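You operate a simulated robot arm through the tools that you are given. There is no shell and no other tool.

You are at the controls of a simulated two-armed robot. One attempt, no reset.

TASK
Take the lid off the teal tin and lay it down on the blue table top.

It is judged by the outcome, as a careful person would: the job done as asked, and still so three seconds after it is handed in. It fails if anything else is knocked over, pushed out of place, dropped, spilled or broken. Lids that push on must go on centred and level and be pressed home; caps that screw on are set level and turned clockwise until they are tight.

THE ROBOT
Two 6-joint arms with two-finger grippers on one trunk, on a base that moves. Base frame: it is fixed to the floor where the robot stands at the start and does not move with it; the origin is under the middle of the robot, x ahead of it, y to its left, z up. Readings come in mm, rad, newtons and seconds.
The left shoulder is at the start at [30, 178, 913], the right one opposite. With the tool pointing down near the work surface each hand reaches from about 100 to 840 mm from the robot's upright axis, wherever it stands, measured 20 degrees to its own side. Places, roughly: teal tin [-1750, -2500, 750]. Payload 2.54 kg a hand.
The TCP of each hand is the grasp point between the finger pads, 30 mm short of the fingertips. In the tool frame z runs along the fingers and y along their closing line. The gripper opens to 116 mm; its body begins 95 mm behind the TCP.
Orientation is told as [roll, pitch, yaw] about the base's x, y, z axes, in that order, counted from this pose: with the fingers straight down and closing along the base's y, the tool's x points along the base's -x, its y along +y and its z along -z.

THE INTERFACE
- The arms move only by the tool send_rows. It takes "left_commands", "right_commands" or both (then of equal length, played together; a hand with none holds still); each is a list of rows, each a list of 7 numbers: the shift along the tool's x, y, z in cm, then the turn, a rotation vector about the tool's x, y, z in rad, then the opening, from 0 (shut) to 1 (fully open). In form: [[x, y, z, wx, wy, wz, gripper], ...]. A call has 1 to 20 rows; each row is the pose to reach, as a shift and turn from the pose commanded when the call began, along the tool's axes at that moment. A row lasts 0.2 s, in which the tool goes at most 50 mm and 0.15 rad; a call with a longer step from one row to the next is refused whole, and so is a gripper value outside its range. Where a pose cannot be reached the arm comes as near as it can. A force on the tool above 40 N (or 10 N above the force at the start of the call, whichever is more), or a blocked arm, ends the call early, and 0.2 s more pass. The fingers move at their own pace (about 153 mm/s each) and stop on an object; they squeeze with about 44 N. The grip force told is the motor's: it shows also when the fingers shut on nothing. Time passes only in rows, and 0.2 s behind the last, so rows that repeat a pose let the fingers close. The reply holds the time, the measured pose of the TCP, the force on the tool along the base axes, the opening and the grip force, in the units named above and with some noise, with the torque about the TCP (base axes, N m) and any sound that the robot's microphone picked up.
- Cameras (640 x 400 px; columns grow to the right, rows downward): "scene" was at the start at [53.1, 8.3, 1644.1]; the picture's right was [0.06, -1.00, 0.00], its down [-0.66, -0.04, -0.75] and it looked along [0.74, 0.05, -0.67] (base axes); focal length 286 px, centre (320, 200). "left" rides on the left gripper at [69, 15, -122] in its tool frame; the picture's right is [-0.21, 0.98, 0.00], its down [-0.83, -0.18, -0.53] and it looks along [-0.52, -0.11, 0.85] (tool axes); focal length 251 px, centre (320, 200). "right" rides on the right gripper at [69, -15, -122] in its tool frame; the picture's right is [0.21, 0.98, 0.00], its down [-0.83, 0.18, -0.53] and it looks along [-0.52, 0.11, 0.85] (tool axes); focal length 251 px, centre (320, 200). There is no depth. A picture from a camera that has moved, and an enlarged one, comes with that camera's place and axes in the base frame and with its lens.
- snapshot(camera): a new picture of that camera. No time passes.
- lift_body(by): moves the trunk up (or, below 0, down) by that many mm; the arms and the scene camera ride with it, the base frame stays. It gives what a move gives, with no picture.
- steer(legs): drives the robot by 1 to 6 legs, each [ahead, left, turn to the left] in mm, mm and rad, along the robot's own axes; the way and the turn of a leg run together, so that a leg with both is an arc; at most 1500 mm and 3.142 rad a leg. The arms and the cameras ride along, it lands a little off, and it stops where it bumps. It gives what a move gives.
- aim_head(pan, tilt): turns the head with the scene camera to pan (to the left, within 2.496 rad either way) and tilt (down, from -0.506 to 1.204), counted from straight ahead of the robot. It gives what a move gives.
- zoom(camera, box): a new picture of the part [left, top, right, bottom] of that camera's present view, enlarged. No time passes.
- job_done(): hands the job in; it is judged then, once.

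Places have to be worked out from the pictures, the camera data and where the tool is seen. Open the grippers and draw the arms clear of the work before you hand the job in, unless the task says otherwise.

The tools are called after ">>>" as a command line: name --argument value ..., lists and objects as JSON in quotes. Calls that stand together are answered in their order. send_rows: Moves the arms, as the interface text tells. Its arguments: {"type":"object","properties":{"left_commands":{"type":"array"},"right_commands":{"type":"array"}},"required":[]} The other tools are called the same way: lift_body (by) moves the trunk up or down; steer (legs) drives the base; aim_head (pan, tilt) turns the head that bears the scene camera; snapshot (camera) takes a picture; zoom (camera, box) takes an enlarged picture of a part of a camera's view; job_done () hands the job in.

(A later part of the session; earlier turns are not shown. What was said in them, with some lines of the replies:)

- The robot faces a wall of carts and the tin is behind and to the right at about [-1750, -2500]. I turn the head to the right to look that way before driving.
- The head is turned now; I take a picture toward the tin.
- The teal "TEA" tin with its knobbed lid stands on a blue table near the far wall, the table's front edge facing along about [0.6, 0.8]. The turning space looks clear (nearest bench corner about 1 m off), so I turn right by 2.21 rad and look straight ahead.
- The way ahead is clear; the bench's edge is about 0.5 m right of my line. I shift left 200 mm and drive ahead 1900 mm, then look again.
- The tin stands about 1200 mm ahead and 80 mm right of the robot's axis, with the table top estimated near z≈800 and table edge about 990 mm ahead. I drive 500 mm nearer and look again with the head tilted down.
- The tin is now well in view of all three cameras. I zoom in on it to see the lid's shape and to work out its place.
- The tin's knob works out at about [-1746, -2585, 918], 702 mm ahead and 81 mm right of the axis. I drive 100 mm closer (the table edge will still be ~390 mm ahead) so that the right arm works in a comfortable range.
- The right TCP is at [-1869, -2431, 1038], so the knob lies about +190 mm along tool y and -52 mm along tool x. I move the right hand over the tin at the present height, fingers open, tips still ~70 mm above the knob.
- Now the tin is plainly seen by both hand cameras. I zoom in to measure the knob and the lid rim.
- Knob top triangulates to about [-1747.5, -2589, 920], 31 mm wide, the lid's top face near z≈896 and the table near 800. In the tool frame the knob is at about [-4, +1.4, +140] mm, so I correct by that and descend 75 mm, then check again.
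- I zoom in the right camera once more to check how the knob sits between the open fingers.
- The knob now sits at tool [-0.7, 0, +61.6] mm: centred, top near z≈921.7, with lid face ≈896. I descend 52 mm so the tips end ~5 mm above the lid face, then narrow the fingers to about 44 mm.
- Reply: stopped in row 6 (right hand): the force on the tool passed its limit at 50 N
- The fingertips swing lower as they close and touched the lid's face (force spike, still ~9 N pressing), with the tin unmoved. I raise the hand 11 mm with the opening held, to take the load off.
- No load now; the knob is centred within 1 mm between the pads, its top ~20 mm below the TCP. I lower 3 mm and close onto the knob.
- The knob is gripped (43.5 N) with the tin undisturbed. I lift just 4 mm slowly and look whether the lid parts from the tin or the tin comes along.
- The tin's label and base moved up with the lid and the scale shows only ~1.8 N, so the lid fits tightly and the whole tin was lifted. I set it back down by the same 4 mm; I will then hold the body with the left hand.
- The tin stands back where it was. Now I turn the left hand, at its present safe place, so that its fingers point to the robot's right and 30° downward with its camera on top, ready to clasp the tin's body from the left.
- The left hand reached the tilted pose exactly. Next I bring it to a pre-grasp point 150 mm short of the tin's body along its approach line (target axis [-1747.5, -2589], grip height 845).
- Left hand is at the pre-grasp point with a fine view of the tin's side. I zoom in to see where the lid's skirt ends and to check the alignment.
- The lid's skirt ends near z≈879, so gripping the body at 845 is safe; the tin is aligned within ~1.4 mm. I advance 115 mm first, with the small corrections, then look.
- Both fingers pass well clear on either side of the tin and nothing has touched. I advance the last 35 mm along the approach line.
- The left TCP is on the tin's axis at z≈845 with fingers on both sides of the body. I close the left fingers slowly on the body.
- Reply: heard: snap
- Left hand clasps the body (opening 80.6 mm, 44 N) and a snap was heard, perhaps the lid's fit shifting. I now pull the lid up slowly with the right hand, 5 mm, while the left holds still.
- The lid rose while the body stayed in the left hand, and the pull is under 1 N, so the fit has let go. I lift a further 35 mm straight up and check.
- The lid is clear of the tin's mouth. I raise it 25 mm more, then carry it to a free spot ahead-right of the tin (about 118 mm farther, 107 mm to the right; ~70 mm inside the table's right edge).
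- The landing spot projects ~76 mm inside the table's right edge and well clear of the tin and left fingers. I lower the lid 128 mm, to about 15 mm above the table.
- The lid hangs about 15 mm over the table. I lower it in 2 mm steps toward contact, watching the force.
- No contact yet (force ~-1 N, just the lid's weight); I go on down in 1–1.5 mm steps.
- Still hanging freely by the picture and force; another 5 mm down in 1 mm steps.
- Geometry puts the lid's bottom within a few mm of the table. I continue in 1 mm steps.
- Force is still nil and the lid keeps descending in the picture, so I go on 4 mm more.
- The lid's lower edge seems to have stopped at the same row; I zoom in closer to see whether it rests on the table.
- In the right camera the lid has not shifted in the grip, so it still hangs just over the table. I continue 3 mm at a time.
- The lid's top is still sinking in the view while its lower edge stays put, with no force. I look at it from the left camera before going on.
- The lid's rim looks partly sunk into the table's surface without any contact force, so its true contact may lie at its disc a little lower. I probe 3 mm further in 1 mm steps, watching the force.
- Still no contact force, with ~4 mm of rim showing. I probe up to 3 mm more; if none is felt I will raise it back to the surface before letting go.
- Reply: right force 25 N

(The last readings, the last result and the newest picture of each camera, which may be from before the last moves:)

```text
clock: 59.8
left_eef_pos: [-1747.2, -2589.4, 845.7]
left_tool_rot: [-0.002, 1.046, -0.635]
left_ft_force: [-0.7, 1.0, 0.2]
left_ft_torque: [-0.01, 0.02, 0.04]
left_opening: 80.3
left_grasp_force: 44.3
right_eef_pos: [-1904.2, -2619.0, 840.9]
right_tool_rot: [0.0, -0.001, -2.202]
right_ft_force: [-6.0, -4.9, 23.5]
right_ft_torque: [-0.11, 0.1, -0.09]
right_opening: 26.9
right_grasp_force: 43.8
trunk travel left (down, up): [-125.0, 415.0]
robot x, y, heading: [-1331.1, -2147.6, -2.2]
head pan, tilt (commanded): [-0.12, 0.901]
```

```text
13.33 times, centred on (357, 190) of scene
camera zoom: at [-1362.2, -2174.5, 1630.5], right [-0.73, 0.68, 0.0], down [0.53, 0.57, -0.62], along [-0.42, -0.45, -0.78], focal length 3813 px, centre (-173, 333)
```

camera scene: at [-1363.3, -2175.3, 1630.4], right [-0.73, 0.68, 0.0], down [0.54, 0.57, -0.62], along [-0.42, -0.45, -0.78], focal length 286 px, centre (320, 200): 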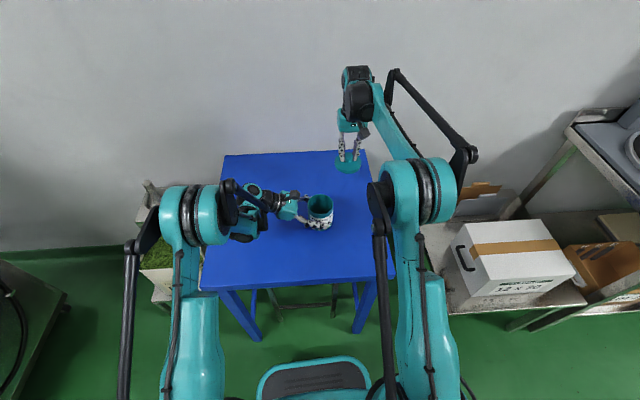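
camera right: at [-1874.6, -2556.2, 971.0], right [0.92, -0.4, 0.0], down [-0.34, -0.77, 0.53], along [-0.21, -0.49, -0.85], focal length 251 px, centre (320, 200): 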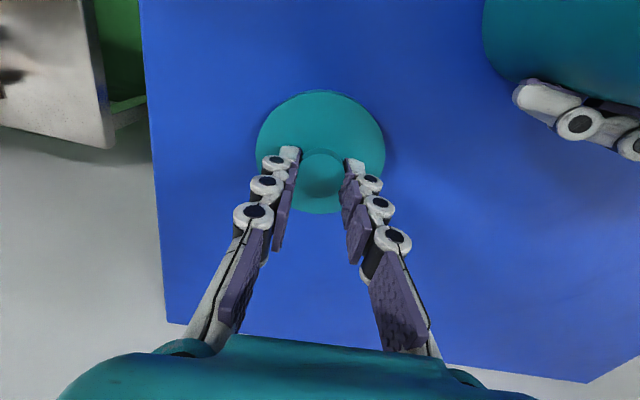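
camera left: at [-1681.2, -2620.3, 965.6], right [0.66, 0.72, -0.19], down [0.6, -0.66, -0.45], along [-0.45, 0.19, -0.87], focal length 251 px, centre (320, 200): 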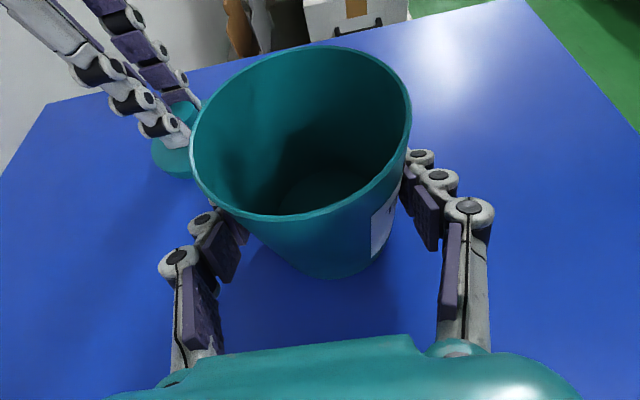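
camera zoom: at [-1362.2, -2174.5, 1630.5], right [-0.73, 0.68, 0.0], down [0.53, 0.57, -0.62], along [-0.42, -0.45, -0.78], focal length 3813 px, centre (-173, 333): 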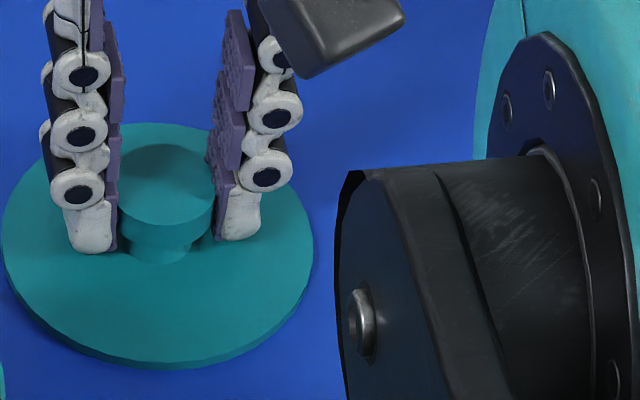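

Contact at last: 24 N upward at TCP z≈841, so the lid's disc rests on the table. I ease up 1.5 mm to take the load off before releasing.

>>> send_rows --right_commands '[[0, 0, -0.08, 0, 0, 0, 0], [0, 0, -0.15, 0, 0, 0, 0], [0, 0, -0.15, 0, 0, 0, 0]]'

>>> zoom --camera "scene" --box '[337, 175, 377, 205]'

>>> snapshot --camera "left"

```text
clock: 60.6
left_eef_pos: [-1746.7, -2589.8, 845.1]
left_tool_rot: [-0.001, 1.049, -0.632]
left_ft_force: [0.1, -0.4, 0.6]
left_ft_torque: [0.07, -0.04, 0.0]
left_opening: 80.4
left_grasp_force: 44.3
right_eef_pos: [-1904.0, -2620.3, 842.3]
right_tool_rot: [-0.001, 0.003, -2.2]
right_ft_force: [2.2, 1.5, 7.6]
right_ft_torque: [0.04, 0.03, -0.01]
right_opening: 26.8
right_grasp_force: 44.0
trunk travel left (down, up): [-125.0, 415.0]
robot x, y, heading: [-1329.5, -2151.4, -2.2]
head pan, tilt (commanded): [-0.12, 0.901]
```

```text
13.33 times, centred on (357, 190) of scene
camera zoom: at [-1362.8, -2175.0, 1630.3], right [-0.73, 0.68, 0.0], down [0.54, 0.57, -0.62], along [-0.42, -0.45, -0.78], focal length 3813 px, centre (-173, 333)
```

zoom: 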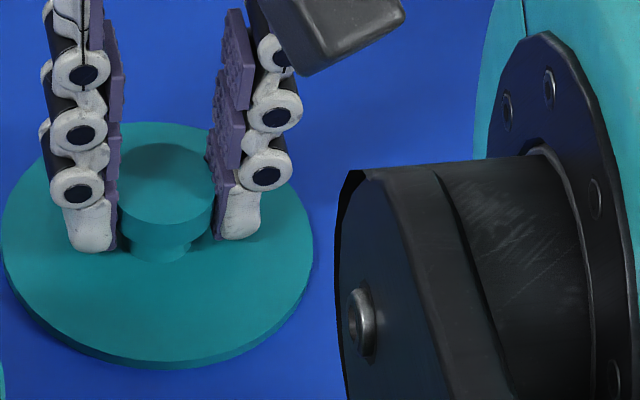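

```text
taken
camera left: at [-1680.9, -2620.0, 965.6], right [0.66, 0.72, -0.19], down [0.6, -0.66, -0.45], along [-0.45, 0.19, -0.87], focal length 251 px, centre (320, 200)
```

left: 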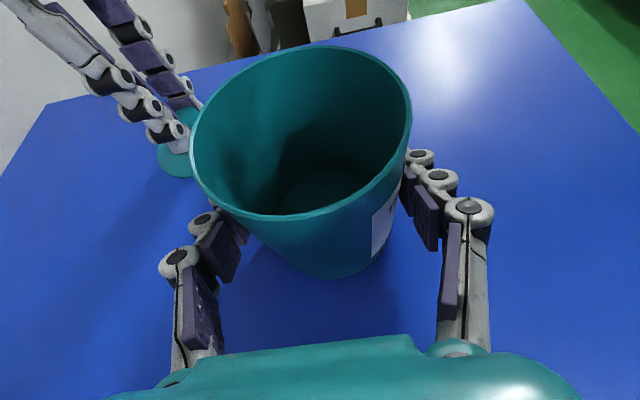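

Load is down to ~8 N; I ease up another 0.6 mm and then open the right fingers gently around the knob.

>>> send_rows --right_commands '[[0, 0, -0.06, 0, 0, 0, 0], [0, 0, -0.06, 0, 0, 0, 0.15], [0, 0, -0.06, 0, 0, 0, 0.24], [0, 0, -0.06, 0, 0, 0, 0.3], [0, 0, -0.06, 0, 0, 0, 0.36], [0, 0, -0.06, 0, 0, 0, 0.42], [0, 0, -0.06, 0, 0, 0, 0.42]]'

>>> zoom --camera "scene" --box '[337, 175, 377, 205]'

>>> snapshot --camera "right"

```text
clock: 62.2
left_eef_pos: [-1746.9, -2590.5, 845.5]
left_tool_rot: [-0.001, 1.048, -0.63]
left_ft_force: [0.6, 0.5, 3.7]
left_ft_torque: [0.2, -0.14, -0.07]
left_opening: 80.3
left_grasp_force: 43.9
right_eef_pos: [-1903.6, -2618.7, 842.3]
right_tool_rot: [0.0, 0.002, -2.2]
right_ft_force: [0.7, -0.2, 1.2]
right_ft_torque: [0.01, 0.0, 0.03]
right_opening: 48.7
right_grasp_force: 0.1
trunk travel left (down, up): [-125.0, 415.0]
robot x, y, heading: [-1329.6, -2148.2, -2.205]
head pan, tilt (commanded): [-0.12, 0.901]
```

```text
13.33 times, centred on (357, 190) of scene
camera zoom: at [-1363.3, -2175.4, 1630.4], right [-0.73, 0.68, 0.0], down [0.54, 0.57, -0.62], along [-0.42, -0.45, -0.78], focal length 3813 px, centre (-173, 333)
```

zoom: 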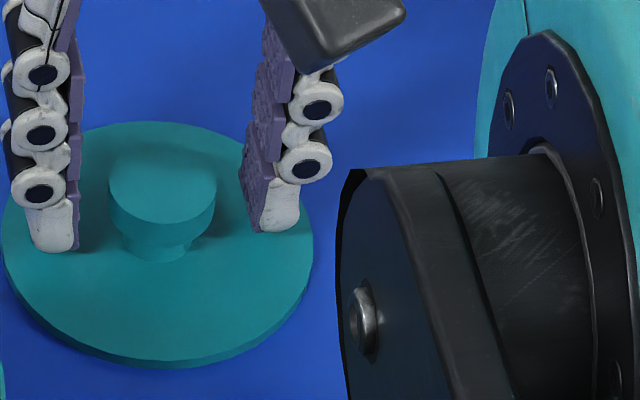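

```text
taken
camera right: at [-1874.8, -2556.0, 964.9], right [0.92, -0.4, 0.0], down [-0.34, -0.77, 0.53], along [-0.21, -0.49, -0.85], focal length 251 px, centre (320, 200)
```

right: 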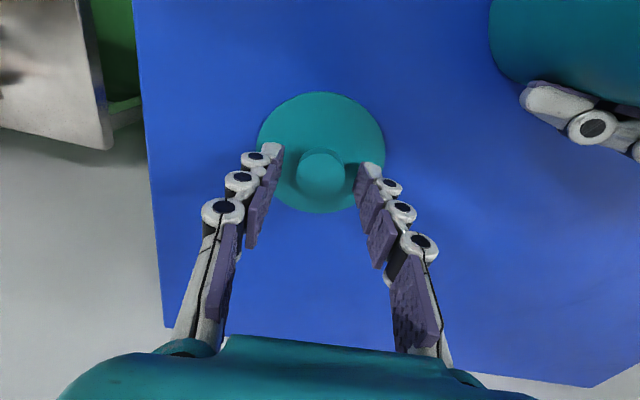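

The lid lies still with clear gaps between knob and pads. I raise the right hand straight up 110 mm.

>>> send_rows --right_commands '[[0, 0, -0.5, 0, 0, 0, 0.42], [0, 0, -1.5, 0, 0, 0, 0.42], [0, 0, -3, 0, 0, 0, 0.42], [0, 0, -5, 0, 0, 0, 0.42], [0, 0, -8, 0, 0, 0, 0.42], [0, 0, -11, 0, 0, 0, 0.42], [0, 0, -11, 0, 0, 0, 0.42]]'

>>> snapshot --camera "right"

>>> snapshot --camera "scene"

```text
clock: 63.8
left_eef_pos: [-1748.4, -2589.4, 845.9]
left_tool_rot: [-0.001, 1.048, -0.632]
left_ft_force: [1.6, -1.0, 4.6]
left_ft_torque: [0.15, -0.1, -0.04]
left_opening: 80.4
left_grasp_force: 44.0
right_eef_pos: [-1904.7, -2621.7, 953.1]
right_tool_rot: [0.0, 0.001, -2.199]
right_ft_force: [-0.1, 0.8, -0.3]
right_ft_torque: [0.0, 0.01, -0.02]
right_opening: 49.0
right_grasp_force: 0.0
trunk travel left (down, up): [-125.0, 415.0]
robot x, y, heading: [-1328.1, -2143.5, -2.204]
head pan, tilt (commanded): [-0.12, 0.901]
```

```text
taken
camera right: at [-1875.2, -2556.6, 1075.7], right [0.92, -0.4, 0.0], down [-0.34, -0.77, 0.53], along [-0.21, -0.49, -0.85], focal length 251 px, centre (320, 200)
```

right: 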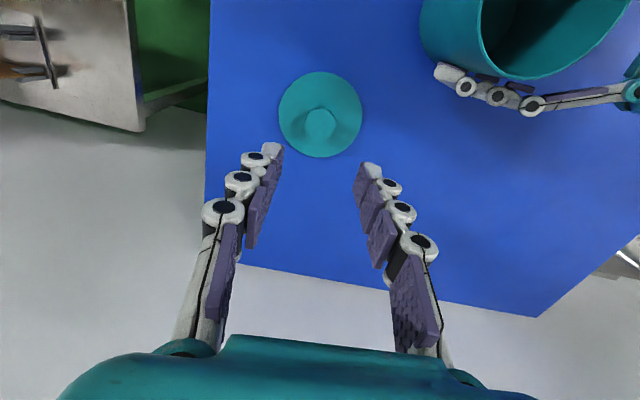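

```text
taken
camera scene: at [-1363.2, -2175.4, 1630.3], right [-0.73, 0.68, 0.0], down [0.54, 0.57, -0.62], along [-0.42, -0.45, -0.78], focal length 286 px, centre (320, 200)
```

scene: 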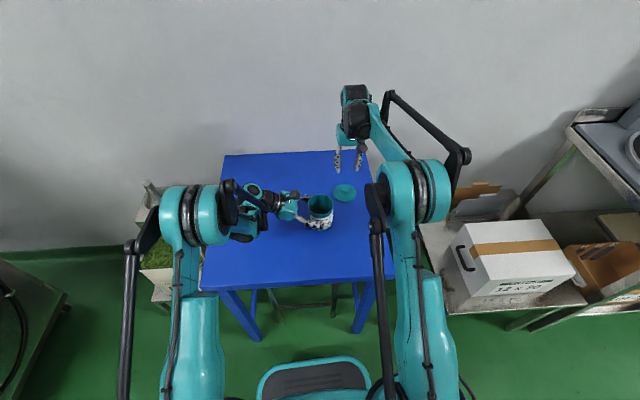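

The lid lies flat on the table by itself. Now I open the left fingers slowly to let go of the tin's body.

>>> send_rows --left_commands '[[0, 0, 0, 0, 0, 0, 0.68], [0, 0, 0, 0, 0, 0, 0.71], [0, 0, 0, 0, 0, 0, 0.75], [0, 0, 0, 0, 0, 0, 0.8], [0, 0, 0, 0, 0, 0, 0.88], [0, 0, 0, 0, 0, 0, 0.96], [0, 0, 0, 0, 0, 0, 1], [0, 0, 0, 0, 0, 0, 1]]'

>>> snapshot --camera "left"

>>> zoom --camera "scene" --box '[250, 160, 380, 260]'

```text
clock: 65.6
left_eef_pos: [-1747.1, -2590.3, 846.4]
left_tool_rot: [0.001, 1.046, -0.631]
left_ft_force: [0.2, -0.1, -0.3]
left_ft_torque: [0.04, -0.03, 0.02]
left_opening: 116.1
left_grasp_force: 0.0
right_eef_pos: [-1903.8, -2621.7, 952.0]
right_tool_rot: [0.0, 0.004, -2.202]
right_ft_force: [-0.2, 0.4, 0.1]
right_ft_torque: [0.03, 0.01, 0.0]
right_opening: 48.7
right_grasp_force: 0.0
trunk travel left (down, up): [-125.0, 415.0]
robot x, y, heading: [-1329.1, -2148.1, -2.204]
head pan, tilt (commanded): [-0.12, 0.901]
```

```text
taken
camera left: at [-1681.4, -2620.5, 965.3], right [0.66, 0.72, -0.19], down [0.6, -0.66, -0.45], along [-0.45, 0.19, -0.87], focal length 251 px, centre (320, 200)
```

left: 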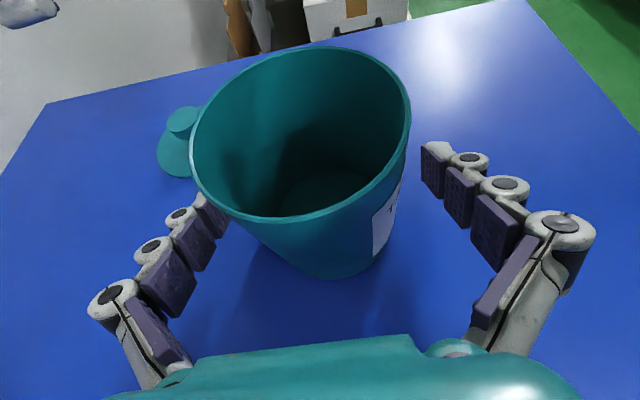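

```text
4.00 times, centred on (315, 210) of scene
camera zoom: at [-1363.7, -2175.7, 1630.3], right [-0.73, 0.68, 0.0], down [0.54, 0.57, -0.62], along [-0.42, -0.45, -0.78], focal length 1144 px, centre (340, 160)
```

zoom: 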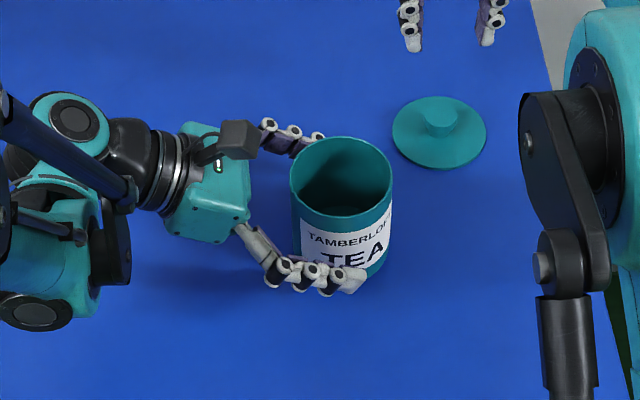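

The tin stands free in the open left fingers and the lid lies on the table. I draw the left hand back along its approach line, 170 mm, then raise both hands.

>>> send_rows --left_commands '[[0, 0, -1.5, 0, 0, 0, 1], [0, 0, -4, 0, 0, 0, 1], [0, 0, -7, 0, 0, 0, 1], [0, 0, -10.5, 0, 0, 0, 1], [0, 0, -14, 0, 0, 0, 1], [0, 0, -17.5, 0, 0, 0, 1], [0, 0, -17.5, 0, 0, 0, 1]]'

>>> snapshot --camera "left"

>>> snapshot --camera "scene"

```text
clock: 67.2
left_eef_pos: [-1626.4, -2679.1, 933.3]
left_tool_rot: [0.0, 1.046, -0.631]
left_ft_force: [0.3, 0.6, 0.2]
left_ft_torque: [-0.03, -0.01, -0.04]
left_opening: 116.1
left_grasp_force: 0.0
right_eef_pos: [-1903.8, -2620.6, 951.5]
right_tool_rot: [0.001, 0.004, -2.203]
right_ft_force: [-0.5, 0.3, 0.5]
right_ft_torque: [-0.02, -0.01, 0.01]
right_opening: 48.9
right_grasp_force: 0.1
trunk travel left (down, up): [-125.0, 415.0]
robot x, y, heading: [-1327.0, -2144.7, -2.209]
head pan, tilt (commanded): [-0.12, 0.901]
```

```text
taken
camera left: at [-1559.4, -2709.9, 1053.2], right [0.66, 0.72, -0.19], down [0.6, -0.66, -0.45], along [-0.45, 0.19, -0.87], focal length 251 px, centre (320, 200)
```

left: 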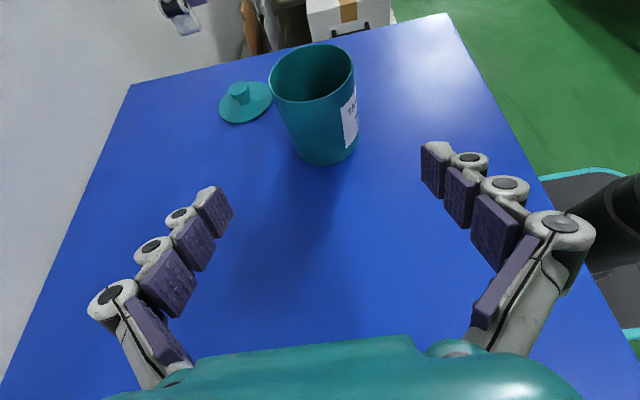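

```text
taken
camera scene: at [-1364.0, -2175.7, 1630.3], right [-0.73, 0.68, 0.0], down [0.54, 0.57, -0.62], along [-0.42, -0.45, -0.78], focal length 286 px, centre (320, 200)
```

scene: 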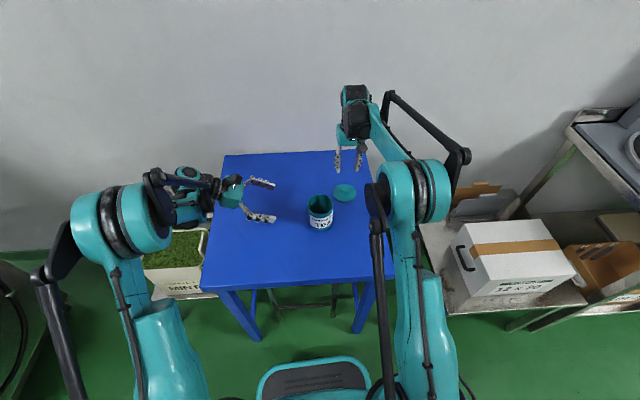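

The tin and lid stand quietly. I draw both arms up and out, clear of the work.

>>> send_rows --left_commands '[[1.0, 0.5, -3, 0, 0, 0, 1], [2.0, 1.1, -6, 0, 0, 0, 1], [3.0, 1.7, -9, 0, 0, 0, 1], [4.0, 2.3, -12, 0, 0, 0, 1], [5.0, 2.9, -15, 0, 0, 0, 1], [6.0, 3.5, -18, 0, 0, 0, 1], [7.0, 4.1, -21, 0, 0, 0, 1], [7.9, 4.6, -24, 0, 0, 0, 1], [7.9, 4.6, -24, 0, 0, 0, 1]]' --right_commands '[[0, 0, -3, 0, 0, 0, 0.42], [0, 0, -6, 0, 0, 0, 0.5], [0, 0, -9, 0, 0, 0, 0.7], [1, -1, -12, 0, 0, 0, 1], [4, -3, -13, 0, 0, 0, 1], [7, -5, -13, 0, 0, 0, 1], [10, -7, -13, 0, 0, 0, 1], [13, -8, -13, 0, 0, 0, 1], [13, -8, -13, 0, 0, 0, 1]]'

>>> snapshot --camera "scene"

>>> zoom --camera "scene" --box '[280, 160, 380, 240]'

>>> snapshot --camera "right"

>>> snapshot --camera "left"

```text
clock: 69.2
left_eef_pos: [-1463.0, -2741.1, 1120.0]
left_tool_rot: [0.001, 1.046, -0.632]
left_ft_force: [0.0, 0.5, -0.1]
left_ft_torque: [-0.01, 0.03, -0.05]
left_opening: 115.9
left_grasp_force: 0.0
right_eef_pos: [-1892.7, -2469.8, 1081.9]
right_tool_rot: [-0.001, 0.004, -2.204]
right_ft_force: [0.4, -0.1, -1.0]
right_ft_torque: [0.03, -0.02, -0.01]
right_opening: 115.8
right_grasp_force: 0.0
trunk travel left (down, up): [-125.0, 415.0]
robot x, y, heading: [-1330.0, -2148.4, -2.205]
head pan, tilt (commanded): [-0.12, 0.901]
```

```text
taken
camera scene: at [-1364.5, -2176.4, 1630.3], right [-0.73, 0.68, 0.0], down [0.54, 0.57, -0.62], along [-0.42, -0.45, -0.78], focal length 286 px, centre (320, 200)
```

scene: 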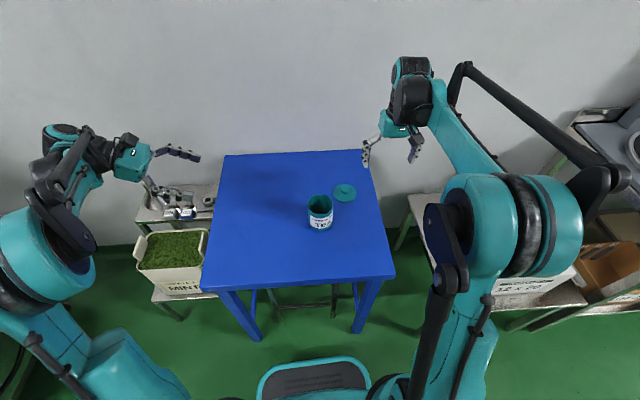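

```text
5.00 times, centred on (330, 200) of scene
camera zoom: at [-1364.5, -2176.4, 1630.3], right [-0.73, 0.68, 0.0], down [0.54, 0.57, -0.62], along [-0.42, -0.45, -0.78], focal length 1430 px, centre (270, 200)
```

zoom: 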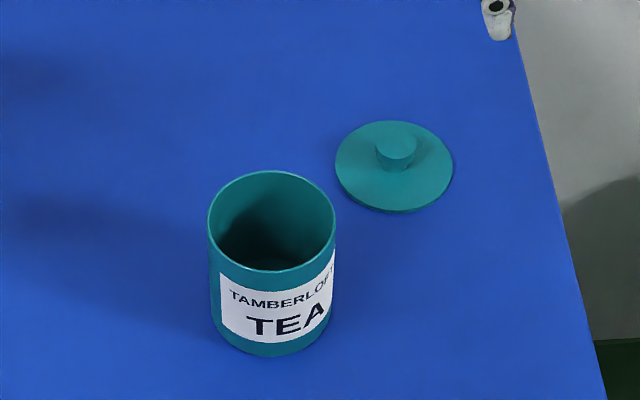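

```text
taken
camera right: at [-1864.4, -2405.0, 1204.2], right [0.92, -0.4, 0.0], down [-0.34, -0.78, 0.53], along [-0.21, -0.49, -0.85], focal length 251 px, centre (320, 200)
```

right: 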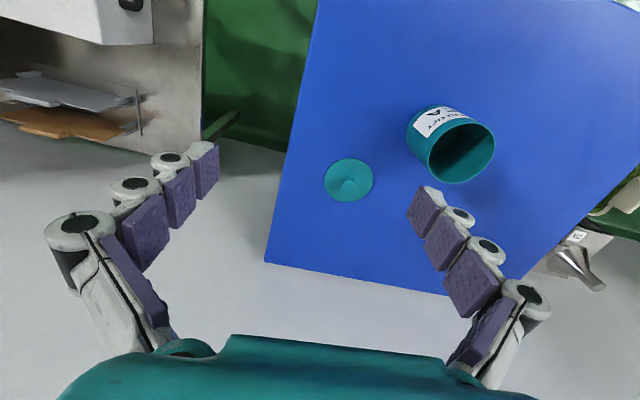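

```text
taken
camera left: at [-1396.9, -2772.4, 1240.7], right [0.66, 0.72, -0.19], down [0.6, -0.66, -0.45], along [-0.45, 0.19, -0.87], focal length 251 px, centre (320, 200)
```

left: 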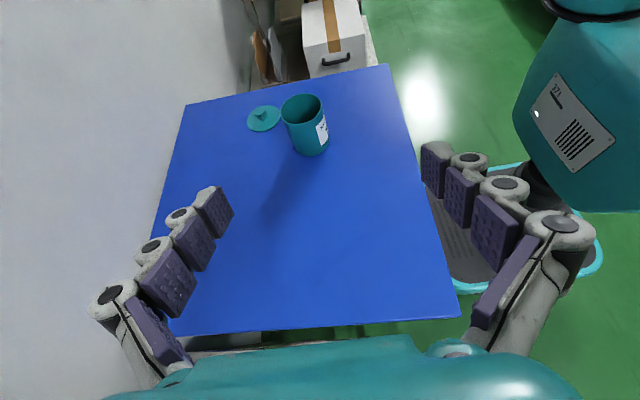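

The tin stands open in its place, the lid lies flat on the blue table top well inside the edge, and both open hands are clear. I hand the job in.

>>> job_done

```text
The job is handed in.
```

The lid is off the teal tin and lies flat, knob up, on the blue table top. It sits to the right of the tin and slightly behind it, about 70 mm inside the table's right edge. I have handed the job in but have not seen the verdict.

- **Tight lid:** My first gentle pull lifted the whole tin about 4 mm. I set it back down, held the body with the left hand, and the lid then came away with almost no force.
- **Snap:** The robot heard one snap as the left hand closed on the tin. I took it for the lid's fit letting go, since nothing showed damage afterwards.
- **Fingertip contact:** While closing over the knob, the right fingertips touched the lid's top face and the force limit stopped that move. The tin did not move.
- **Laying the lid down:** The lid's rim looked partly sunk into the table surface before any contact force showed. Contact came at about 24 N. I eased off before opening the fingers, and the lid stayed still.

The last pictures show the tin upright in its place and nothing else disturbed. Both hands are open and clear of the work.
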